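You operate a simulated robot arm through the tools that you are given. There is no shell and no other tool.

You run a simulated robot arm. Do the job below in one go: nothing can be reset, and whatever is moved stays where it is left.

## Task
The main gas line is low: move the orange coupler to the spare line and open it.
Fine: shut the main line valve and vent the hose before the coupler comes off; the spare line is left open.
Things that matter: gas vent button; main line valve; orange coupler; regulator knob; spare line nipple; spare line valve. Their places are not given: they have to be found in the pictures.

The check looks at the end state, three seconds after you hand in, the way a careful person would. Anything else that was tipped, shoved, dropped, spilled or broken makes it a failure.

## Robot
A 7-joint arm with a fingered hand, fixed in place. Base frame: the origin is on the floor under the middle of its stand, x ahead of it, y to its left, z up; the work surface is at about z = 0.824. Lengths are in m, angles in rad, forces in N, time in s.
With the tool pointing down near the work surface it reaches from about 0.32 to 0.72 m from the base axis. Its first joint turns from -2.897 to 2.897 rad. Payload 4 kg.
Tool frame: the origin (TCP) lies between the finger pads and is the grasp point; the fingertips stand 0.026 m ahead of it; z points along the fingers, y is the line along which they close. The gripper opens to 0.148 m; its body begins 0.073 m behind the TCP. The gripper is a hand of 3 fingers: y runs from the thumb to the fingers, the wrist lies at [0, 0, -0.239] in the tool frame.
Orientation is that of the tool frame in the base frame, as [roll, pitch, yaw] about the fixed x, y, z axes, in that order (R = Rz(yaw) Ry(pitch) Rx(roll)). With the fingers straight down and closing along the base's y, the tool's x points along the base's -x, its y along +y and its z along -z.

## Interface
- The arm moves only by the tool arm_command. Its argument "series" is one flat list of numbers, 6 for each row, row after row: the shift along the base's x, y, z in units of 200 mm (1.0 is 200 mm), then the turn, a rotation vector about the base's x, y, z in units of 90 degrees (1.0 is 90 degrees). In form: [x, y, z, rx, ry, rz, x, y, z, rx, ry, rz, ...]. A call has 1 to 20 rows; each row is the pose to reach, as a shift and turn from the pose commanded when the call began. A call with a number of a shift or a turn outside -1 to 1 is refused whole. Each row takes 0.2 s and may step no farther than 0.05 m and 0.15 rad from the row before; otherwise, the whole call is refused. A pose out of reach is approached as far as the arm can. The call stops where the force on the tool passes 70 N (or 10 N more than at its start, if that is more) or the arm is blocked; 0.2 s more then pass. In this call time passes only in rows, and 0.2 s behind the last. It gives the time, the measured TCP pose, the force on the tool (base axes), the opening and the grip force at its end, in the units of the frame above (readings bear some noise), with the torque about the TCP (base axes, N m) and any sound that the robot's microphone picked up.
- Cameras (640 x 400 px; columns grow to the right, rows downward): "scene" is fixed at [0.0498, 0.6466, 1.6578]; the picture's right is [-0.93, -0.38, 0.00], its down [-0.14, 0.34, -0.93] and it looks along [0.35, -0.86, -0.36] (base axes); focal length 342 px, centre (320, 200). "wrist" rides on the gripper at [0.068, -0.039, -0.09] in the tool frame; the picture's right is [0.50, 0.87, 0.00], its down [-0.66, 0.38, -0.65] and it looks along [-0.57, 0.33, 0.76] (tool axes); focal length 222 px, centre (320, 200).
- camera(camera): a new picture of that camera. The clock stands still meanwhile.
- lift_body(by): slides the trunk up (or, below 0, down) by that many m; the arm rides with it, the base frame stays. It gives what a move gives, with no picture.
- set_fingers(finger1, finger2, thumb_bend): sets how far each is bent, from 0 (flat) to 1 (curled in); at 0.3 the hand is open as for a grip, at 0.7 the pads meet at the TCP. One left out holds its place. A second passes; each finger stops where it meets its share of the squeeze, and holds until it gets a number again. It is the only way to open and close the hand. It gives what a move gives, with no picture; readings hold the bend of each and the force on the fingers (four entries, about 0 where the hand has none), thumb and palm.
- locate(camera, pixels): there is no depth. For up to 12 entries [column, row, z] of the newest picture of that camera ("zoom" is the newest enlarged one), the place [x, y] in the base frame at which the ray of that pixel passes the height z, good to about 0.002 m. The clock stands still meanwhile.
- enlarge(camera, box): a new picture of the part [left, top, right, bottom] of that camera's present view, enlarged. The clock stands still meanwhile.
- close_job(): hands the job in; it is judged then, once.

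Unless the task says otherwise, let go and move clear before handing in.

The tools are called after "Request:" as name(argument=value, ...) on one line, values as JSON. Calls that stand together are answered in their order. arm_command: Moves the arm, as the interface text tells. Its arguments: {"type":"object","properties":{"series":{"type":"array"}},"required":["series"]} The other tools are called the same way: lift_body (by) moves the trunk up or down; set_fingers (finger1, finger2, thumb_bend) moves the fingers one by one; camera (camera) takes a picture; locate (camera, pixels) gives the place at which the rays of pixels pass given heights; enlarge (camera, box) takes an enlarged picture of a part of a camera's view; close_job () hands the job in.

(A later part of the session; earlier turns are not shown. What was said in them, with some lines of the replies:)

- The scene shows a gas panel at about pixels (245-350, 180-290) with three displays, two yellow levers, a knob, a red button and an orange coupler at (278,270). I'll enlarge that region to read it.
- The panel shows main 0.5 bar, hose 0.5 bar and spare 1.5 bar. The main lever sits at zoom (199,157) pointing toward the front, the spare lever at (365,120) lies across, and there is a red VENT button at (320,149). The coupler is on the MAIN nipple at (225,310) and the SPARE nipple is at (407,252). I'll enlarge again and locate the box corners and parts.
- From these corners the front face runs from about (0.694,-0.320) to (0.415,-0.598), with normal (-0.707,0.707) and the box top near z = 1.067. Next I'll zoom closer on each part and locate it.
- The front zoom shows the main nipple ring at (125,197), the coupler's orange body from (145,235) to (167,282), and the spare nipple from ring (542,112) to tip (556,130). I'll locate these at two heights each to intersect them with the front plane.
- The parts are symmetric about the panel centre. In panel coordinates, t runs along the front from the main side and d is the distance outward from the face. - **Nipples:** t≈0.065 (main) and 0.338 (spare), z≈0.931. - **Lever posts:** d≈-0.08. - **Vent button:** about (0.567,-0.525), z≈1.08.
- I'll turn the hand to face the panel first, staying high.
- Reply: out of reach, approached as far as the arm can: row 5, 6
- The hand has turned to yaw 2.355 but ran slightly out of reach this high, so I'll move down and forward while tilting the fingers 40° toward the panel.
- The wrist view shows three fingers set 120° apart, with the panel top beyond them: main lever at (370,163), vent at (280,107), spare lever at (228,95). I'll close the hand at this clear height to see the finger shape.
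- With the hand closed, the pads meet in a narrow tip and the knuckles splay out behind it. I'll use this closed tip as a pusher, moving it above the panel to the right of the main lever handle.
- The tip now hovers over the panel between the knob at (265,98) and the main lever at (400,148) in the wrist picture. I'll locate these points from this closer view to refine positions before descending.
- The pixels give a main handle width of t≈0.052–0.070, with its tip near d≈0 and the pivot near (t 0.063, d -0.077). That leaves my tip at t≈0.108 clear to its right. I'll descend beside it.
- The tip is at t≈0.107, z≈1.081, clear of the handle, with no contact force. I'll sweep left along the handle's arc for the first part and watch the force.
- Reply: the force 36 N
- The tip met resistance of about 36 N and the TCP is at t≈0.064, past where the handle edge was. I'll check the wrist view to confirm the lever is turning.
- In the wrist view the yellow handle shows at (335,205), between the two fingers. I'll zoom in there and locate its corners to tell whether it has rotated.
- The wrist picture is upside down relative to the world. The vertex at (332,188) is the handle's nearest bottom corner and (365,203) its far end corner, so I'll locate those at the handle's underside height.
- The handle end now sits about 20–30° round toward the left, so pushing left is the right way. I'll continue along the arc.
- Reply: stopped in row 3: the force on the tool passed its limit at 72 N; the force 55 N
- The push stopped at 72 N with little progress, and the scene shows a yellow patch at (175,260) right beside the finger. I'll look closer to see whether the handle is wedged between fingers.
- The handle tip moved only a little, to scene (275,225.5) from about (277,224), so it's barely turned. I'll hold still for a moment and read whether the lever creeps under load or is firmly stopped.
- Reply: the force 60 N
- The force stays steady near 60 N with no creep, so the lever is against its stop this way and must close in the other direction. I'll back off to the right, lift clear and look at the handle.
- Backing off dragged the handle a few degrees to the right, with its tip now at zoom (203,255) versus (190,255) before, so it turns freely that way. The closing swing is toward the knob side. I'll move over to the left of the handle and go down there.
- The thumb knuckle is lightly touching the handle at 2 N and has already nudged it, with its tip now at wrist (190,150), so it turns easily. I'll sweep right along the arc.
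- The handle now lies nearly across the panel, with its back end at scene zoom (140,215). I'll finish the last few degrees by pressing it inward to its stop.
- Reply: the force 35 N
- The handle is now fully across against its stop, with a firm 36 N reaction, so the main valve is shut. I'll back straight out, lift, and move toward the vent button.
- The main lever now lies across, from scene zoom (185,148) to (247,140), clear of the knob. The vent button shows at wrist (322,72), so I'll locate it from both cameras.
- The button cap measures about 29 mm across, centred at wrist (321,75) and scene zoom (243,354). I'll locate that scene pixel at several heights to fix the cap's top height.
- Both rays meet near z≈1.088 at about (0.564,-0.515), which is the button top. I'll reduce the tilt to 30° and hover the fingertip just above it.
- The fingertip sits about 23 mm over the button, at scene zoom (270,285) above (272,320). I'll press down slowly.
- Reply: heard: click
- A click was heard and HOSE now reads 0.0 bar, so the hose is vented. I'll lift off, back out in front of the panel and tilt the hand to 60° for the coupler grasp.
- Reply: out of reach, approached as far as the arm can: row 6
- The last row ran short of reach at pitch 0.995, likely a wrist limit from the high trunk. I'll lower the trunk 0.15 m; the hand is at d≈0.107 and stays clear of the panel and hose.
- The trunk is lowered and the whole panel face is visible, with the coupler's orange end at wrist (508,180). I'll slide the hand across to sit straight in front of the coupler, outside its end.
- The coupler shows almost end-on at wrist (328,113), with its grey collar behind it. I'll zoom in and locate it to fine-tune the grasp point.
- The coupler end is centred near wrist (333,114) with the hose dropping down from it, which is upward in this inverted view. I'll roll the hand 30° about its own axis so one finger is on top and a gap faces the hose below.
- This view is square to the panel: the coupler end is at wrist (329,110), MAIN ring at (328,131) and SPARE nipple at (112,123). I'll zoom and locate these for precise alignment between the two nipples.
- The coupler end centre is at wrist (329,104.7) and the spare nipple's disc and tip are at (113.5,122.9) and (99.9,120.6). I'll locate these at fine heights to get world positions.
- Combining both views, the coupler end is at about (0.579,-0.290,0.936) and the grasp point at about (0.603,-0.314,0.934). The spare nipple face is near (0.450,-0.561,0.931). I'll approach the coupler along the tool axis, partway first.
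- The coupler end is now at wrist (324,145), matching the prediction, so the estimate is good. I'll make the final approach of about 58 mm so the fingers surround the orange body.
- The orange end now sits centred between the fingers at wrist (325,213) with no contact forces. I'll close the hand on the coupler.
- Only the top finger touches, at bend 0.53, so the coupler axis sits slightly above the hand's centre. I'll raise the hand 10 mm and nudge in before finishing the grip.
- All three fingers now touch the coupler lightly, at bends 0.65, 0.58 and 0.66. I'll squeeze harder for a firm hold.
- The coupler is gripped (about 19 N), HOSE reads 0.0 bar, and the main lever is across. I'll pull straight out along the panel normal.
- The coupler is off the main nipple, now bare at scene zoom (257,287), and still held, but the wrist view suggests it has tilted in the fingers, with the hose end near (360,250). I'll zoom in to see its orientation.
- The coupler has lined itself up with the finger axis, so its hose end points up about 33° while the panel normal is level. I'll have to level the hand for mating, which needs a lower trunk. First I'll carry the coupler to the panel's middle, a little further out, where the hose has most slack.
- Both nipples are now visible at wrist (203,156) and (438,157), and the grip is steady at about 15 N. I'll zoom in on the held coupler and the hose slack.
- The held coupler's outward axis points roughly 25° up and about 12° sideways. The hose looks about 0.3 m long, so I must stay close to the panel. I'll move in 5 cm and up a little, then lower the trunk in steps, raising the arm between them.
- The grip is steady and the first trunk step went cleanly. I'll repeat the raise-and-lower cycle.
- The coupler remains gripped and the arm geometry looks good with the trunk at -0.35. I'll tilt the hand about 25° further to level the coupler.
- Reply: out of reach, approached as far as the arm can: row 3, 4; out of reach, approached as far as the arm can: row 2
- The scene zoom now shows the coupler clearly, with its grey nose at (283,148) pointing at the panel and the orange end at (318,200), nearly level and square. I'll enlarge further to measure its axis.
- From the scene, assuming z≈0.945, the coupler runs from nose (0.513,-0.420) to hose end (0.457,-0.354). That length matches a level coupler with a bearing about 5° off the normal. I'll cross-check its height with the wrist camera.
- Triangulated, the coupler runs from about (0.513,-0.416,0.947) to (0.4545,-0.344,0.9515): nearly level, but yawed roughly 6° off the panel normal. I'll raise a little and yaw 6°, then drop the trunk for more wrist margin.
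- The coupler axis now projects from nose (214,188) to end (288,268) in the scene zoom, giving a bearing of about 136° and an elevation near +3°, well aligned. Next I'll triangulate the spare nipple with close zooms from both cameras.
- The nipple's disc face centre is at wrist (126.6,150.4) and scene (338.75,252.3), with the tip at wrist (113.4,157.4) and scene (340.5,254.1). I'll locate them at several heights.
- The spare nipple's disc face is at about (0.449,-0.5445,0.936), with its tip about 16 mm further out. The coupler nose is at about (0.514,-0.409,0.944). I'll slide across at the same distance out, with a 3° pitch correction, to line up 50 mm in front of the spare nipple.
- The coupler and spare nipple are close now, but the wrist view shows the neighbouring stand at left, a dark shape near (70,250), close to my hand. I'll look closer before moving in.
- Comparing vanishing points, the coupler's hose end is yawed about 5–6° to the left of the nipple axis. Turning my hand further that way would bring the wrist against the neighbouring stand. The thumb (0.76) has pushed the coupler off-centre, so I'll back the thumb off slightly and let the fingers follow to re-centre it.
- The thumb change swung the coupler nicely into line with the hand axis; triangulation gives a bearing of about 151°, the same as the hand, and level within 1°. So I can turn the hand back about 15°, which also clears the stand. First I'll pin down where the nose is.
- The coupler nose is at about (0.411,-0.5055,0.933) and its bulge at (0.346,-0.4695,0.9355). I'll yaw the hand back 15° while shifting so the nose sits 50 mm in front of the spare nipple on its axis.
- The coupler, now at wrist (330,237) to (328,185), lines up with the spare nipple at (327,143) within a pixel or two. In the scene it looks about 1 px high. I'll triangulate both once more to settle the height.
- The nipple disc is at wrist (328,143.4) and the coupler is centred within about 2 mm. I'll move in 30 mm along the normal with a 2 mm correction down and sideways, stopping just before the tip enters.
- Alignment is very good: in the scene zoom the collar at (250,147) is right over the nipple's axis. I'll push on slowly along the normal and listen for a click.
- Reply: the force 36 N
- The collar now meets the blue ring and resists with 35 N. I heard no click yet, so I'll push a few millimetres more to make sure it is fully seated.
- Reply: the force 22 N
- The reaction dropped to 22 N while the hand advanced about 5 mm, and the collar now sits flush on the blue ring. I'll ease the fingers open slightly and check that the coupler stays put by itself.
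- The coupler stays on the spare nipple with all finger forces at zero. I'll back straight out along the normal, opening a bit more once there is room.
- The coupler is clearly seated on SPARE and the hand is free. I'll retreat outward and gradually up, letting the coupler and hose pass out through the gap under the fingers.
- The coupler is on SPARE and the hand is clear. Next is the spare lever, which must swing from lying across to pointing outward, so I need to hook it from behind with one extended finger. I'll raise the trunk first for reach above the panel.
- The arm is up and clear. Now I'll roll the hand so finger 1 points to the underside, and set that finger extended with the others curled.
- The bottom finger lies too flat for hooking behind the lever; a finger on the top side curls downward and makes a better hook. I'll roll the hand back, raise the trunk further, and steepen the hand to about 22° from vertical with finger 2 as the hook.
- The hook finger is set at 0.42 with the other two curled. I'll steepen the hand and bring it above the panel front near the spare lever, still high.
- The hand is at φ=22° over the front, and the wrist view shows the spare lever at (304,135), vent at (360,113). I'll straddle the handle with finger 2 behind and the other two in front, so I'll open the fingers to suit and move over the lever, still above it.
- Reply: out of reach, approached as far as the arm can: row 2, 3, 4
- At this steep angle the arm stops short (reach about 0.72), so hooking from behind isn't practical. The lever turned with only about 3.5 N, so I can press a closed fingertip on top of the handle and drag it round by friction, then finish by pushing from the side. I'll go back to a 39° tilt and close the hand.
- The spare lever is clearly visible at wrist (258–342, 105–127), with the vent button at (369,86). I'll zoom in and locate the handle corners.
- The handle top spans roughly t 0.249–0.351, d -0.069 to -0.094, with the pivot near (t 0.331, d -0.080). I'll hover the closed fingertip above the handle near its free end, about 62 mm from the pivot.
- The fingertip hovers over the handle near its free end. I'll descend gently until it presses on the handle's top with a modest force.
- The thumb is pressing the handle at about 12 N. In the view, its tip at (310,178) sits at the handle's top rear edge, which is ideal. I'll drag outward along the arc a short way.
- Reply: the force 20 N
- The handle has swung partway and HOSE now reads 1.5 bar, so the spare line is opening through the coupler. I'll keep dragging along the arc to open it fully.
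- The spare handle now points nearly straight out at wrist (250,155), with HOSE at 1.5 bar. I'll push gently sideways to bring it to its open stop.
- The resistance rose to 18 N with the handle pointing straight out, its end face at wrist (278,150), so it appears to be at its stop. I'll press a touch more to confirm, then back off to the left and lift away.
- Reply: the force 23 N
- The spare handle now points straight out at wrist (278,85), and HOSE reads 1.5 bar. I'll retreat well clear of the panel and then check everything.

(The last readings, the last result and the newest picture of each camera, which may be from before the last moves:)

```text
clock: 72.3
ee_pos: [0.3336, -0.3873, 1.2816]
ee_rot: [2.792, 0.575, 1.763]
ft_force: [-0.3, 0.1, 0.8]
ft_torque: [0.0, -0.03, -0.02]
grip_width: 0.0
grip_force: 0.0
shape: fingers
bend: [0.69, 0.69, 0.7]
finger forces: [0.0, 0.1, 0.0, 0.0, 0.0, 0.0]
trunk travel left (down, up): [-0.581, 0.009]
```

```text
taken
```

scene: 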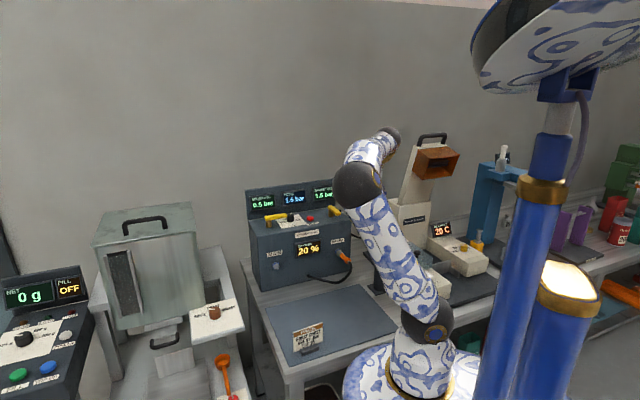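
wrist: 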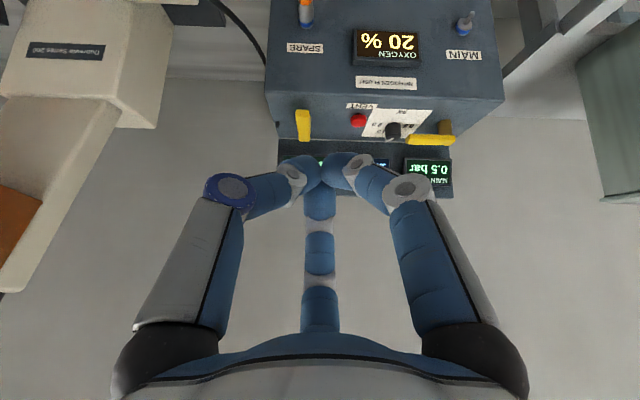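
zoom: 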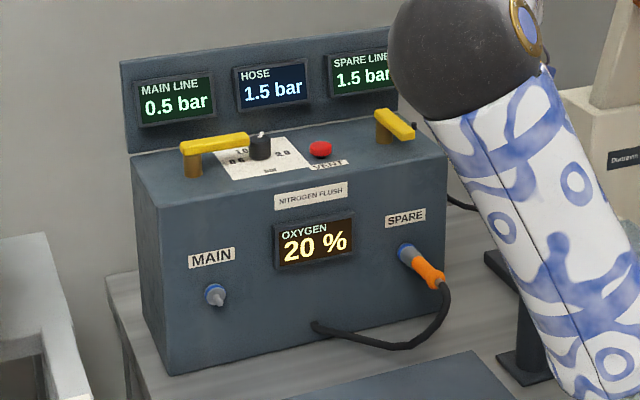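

The panel shows MAIN 0.5, HOSE 1.5 and SPARE 1.5 bar, with the main lever across, the spare lever pointing out and the coupler on SPARE. I'll move back toward the starting pose to check the surroundings.

Request:
arm_command(series=[-0.11, 0.15, 0.1, 0, 0, 0, -0.22, 0.3, 0.2, 0, 0, 0, -0.33, 0.45, 0.3, 0, 0, 0, -0.44, 0.6, 0.4, 0, 0, 0, -0.5, 0.72, 0.45, 0, 0, 0])

Request:
set_fingers(finger1=0.3, finger2=0.3, thumb_bend=0.3)

Request:
camera(camera="scene")

Request:
enlarge(camera="scene", box=[230, 170, 390, 300])

```text
clock: 73.5
ee_pos: [0.2457, -0.2788, 1.3618]
ee_rot: [2.791, 0.576, 1.763]
ft_force: [0.4, -0.6, 0.4]
ft_torque: [0.0, 0.02, -0.04]
grip_width: 0.0003
grip_force: 0.1
shape: fingers
bend: [0.69, 0.69, 0.7]
finger forces: [0.0, 0.1, 0.0, 0.0, 0.0, 0.0]
out of reach, approached as far as the arm can: row 4, 5
trunk travel left (down, up): [-0.581, 0.009]
```

```text
clock: 74.5
ee_pos: [0.2467, -0.2819, 1.3621]
ee_rot: [2.79, 0.575, 1.764]
ft_force: [-0.3, -0.4, 0.2]
ft_torque: [-0.01, -0.02, 0.0]
grip_width: 0.1265
grip_force: 0.0
shape: fingers
bend: [0.3, 0.3, 0.3]
finger forces: [0.0, 0.1, 0.0, 0.1, 0.0, 0.0]
trunk travel left (down, up): [-0.581, 0.009]
```

```text
taken
```

scene: 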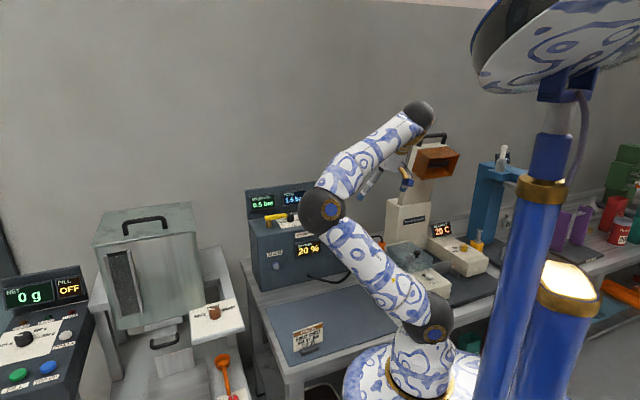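

```text
3.08 times, centred on (310, 235) of scene
```

zoom: 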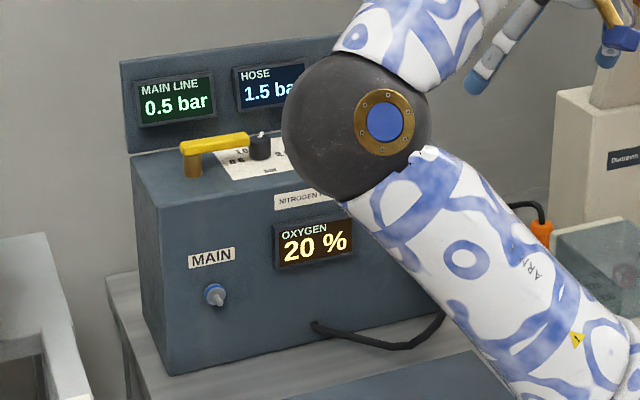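

The elbow blocks part of the view but nothing is touched. I'll return the hand toward its upright starting attitude to get a clear final look.

Request:
arm_command(series=[0, 0, 0, 0.05, 0.05, 0, 0, 0, 0, 0.1, 0.1, 0, 0, 0, 0, 0.15, 0.15, 0, -0.02, 0.02, 0, 0.2, 0.2, 0, -0.04, 0.05, 0, 0.25, 0.25, 0, -0.06, 0.1, 0, 0.3, 0.298, 0])

Request:
camera(camera="scene")

Request:
enlarge(camera="scene", box=[230, 170, 410, 310])

Request:
camera(camera="wrist")

```text
clock: 75.9
ee_pos: [0.2347, -0.2633, 1.3602]
ee_rot: [-3.141, -0.002, 1.866]
ft_force: [-0.1, 0.2, 0.3]
ft_torque: [0.06, -0.01, -0.04]
grip_width: 0.1268
grip_force: 0.1
shape: fingers
bend: [0.3, 0.3, 0.3]
finger forces: [0.0, 0.0, 0.1, 0.0, 0.0, 0.0]
trunk travel left (down, up): [-0.581, 0.009]
```

```text
taken
```

scene: 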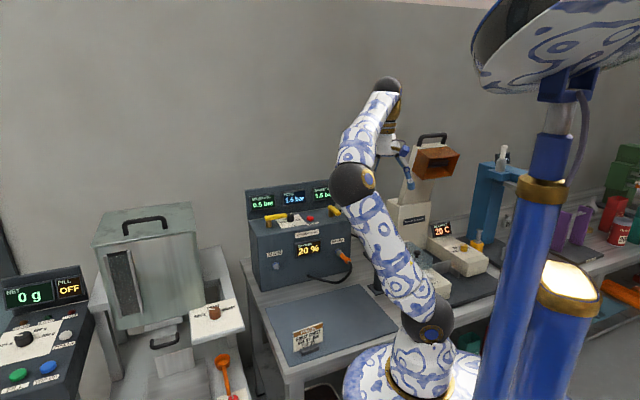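

```text
2.86 times, centred on (320, 240) of scene
```

zoom: 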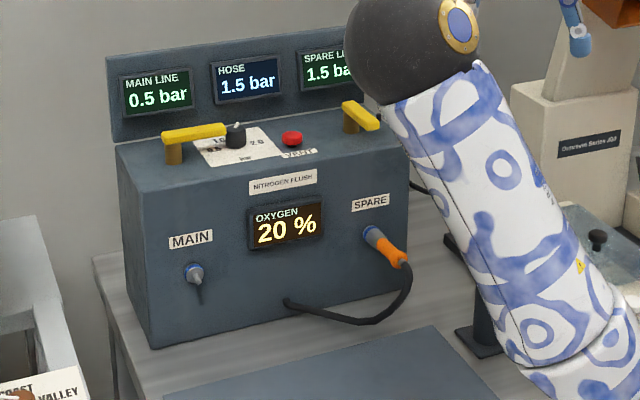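

```text
taken
```

wrist: 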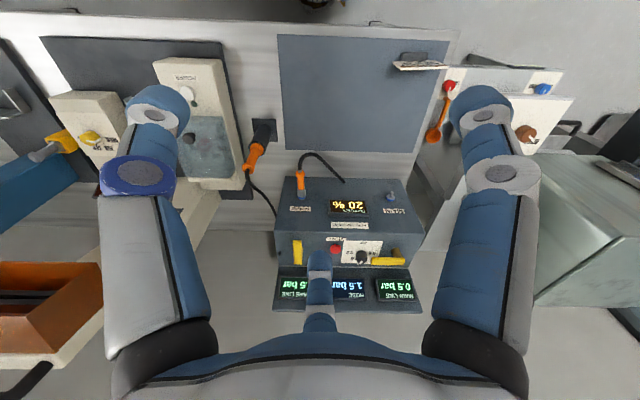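

The overhead wrist view confirms the result. The coupler is on SPARE at (300,183), the spare lever points out at (297,250), the main lever lies across at (388,262), and HOSE reads 1.5 bar. The neighbouring probe stand at (262,135) and the card at (420,65) are undisturbed and the hand is clear, so I'm handing in.

Request:
close_job()

```text
The job is handed in.
```

The hose now runs off the spare line, and the spare line is open. At the last look, the panel read main 0.5 bar, hose 1.5 bar and spare 1.5 bar. The job is handed in; I have no result from the check yet.

- **Main line shut:** the main lever is turned across the panel to its stop. My first push was the wrong way: it met the lever's open stop at about 72 N, so I reversed. The lever looked unharmed and turned freely afterwards.
- **Hose vented:** I pressed the vent button until it clicked and the hose read 0.0 bar. That was before the coupler came off.
- **Coupler moved:** the orange coupler sits flush on the spare nipple and stayed there after I let go. I heard no click as it seated, but the hose rose to 1.5 bar when the spare valve opened, so it is connected.
- **Spare line open:** the spare lever points straight out, against its stop.

The regulator knob was not touched. The nearby probe stand and card look undisturbed in the last pictures. The oxygen display still read 20 %.
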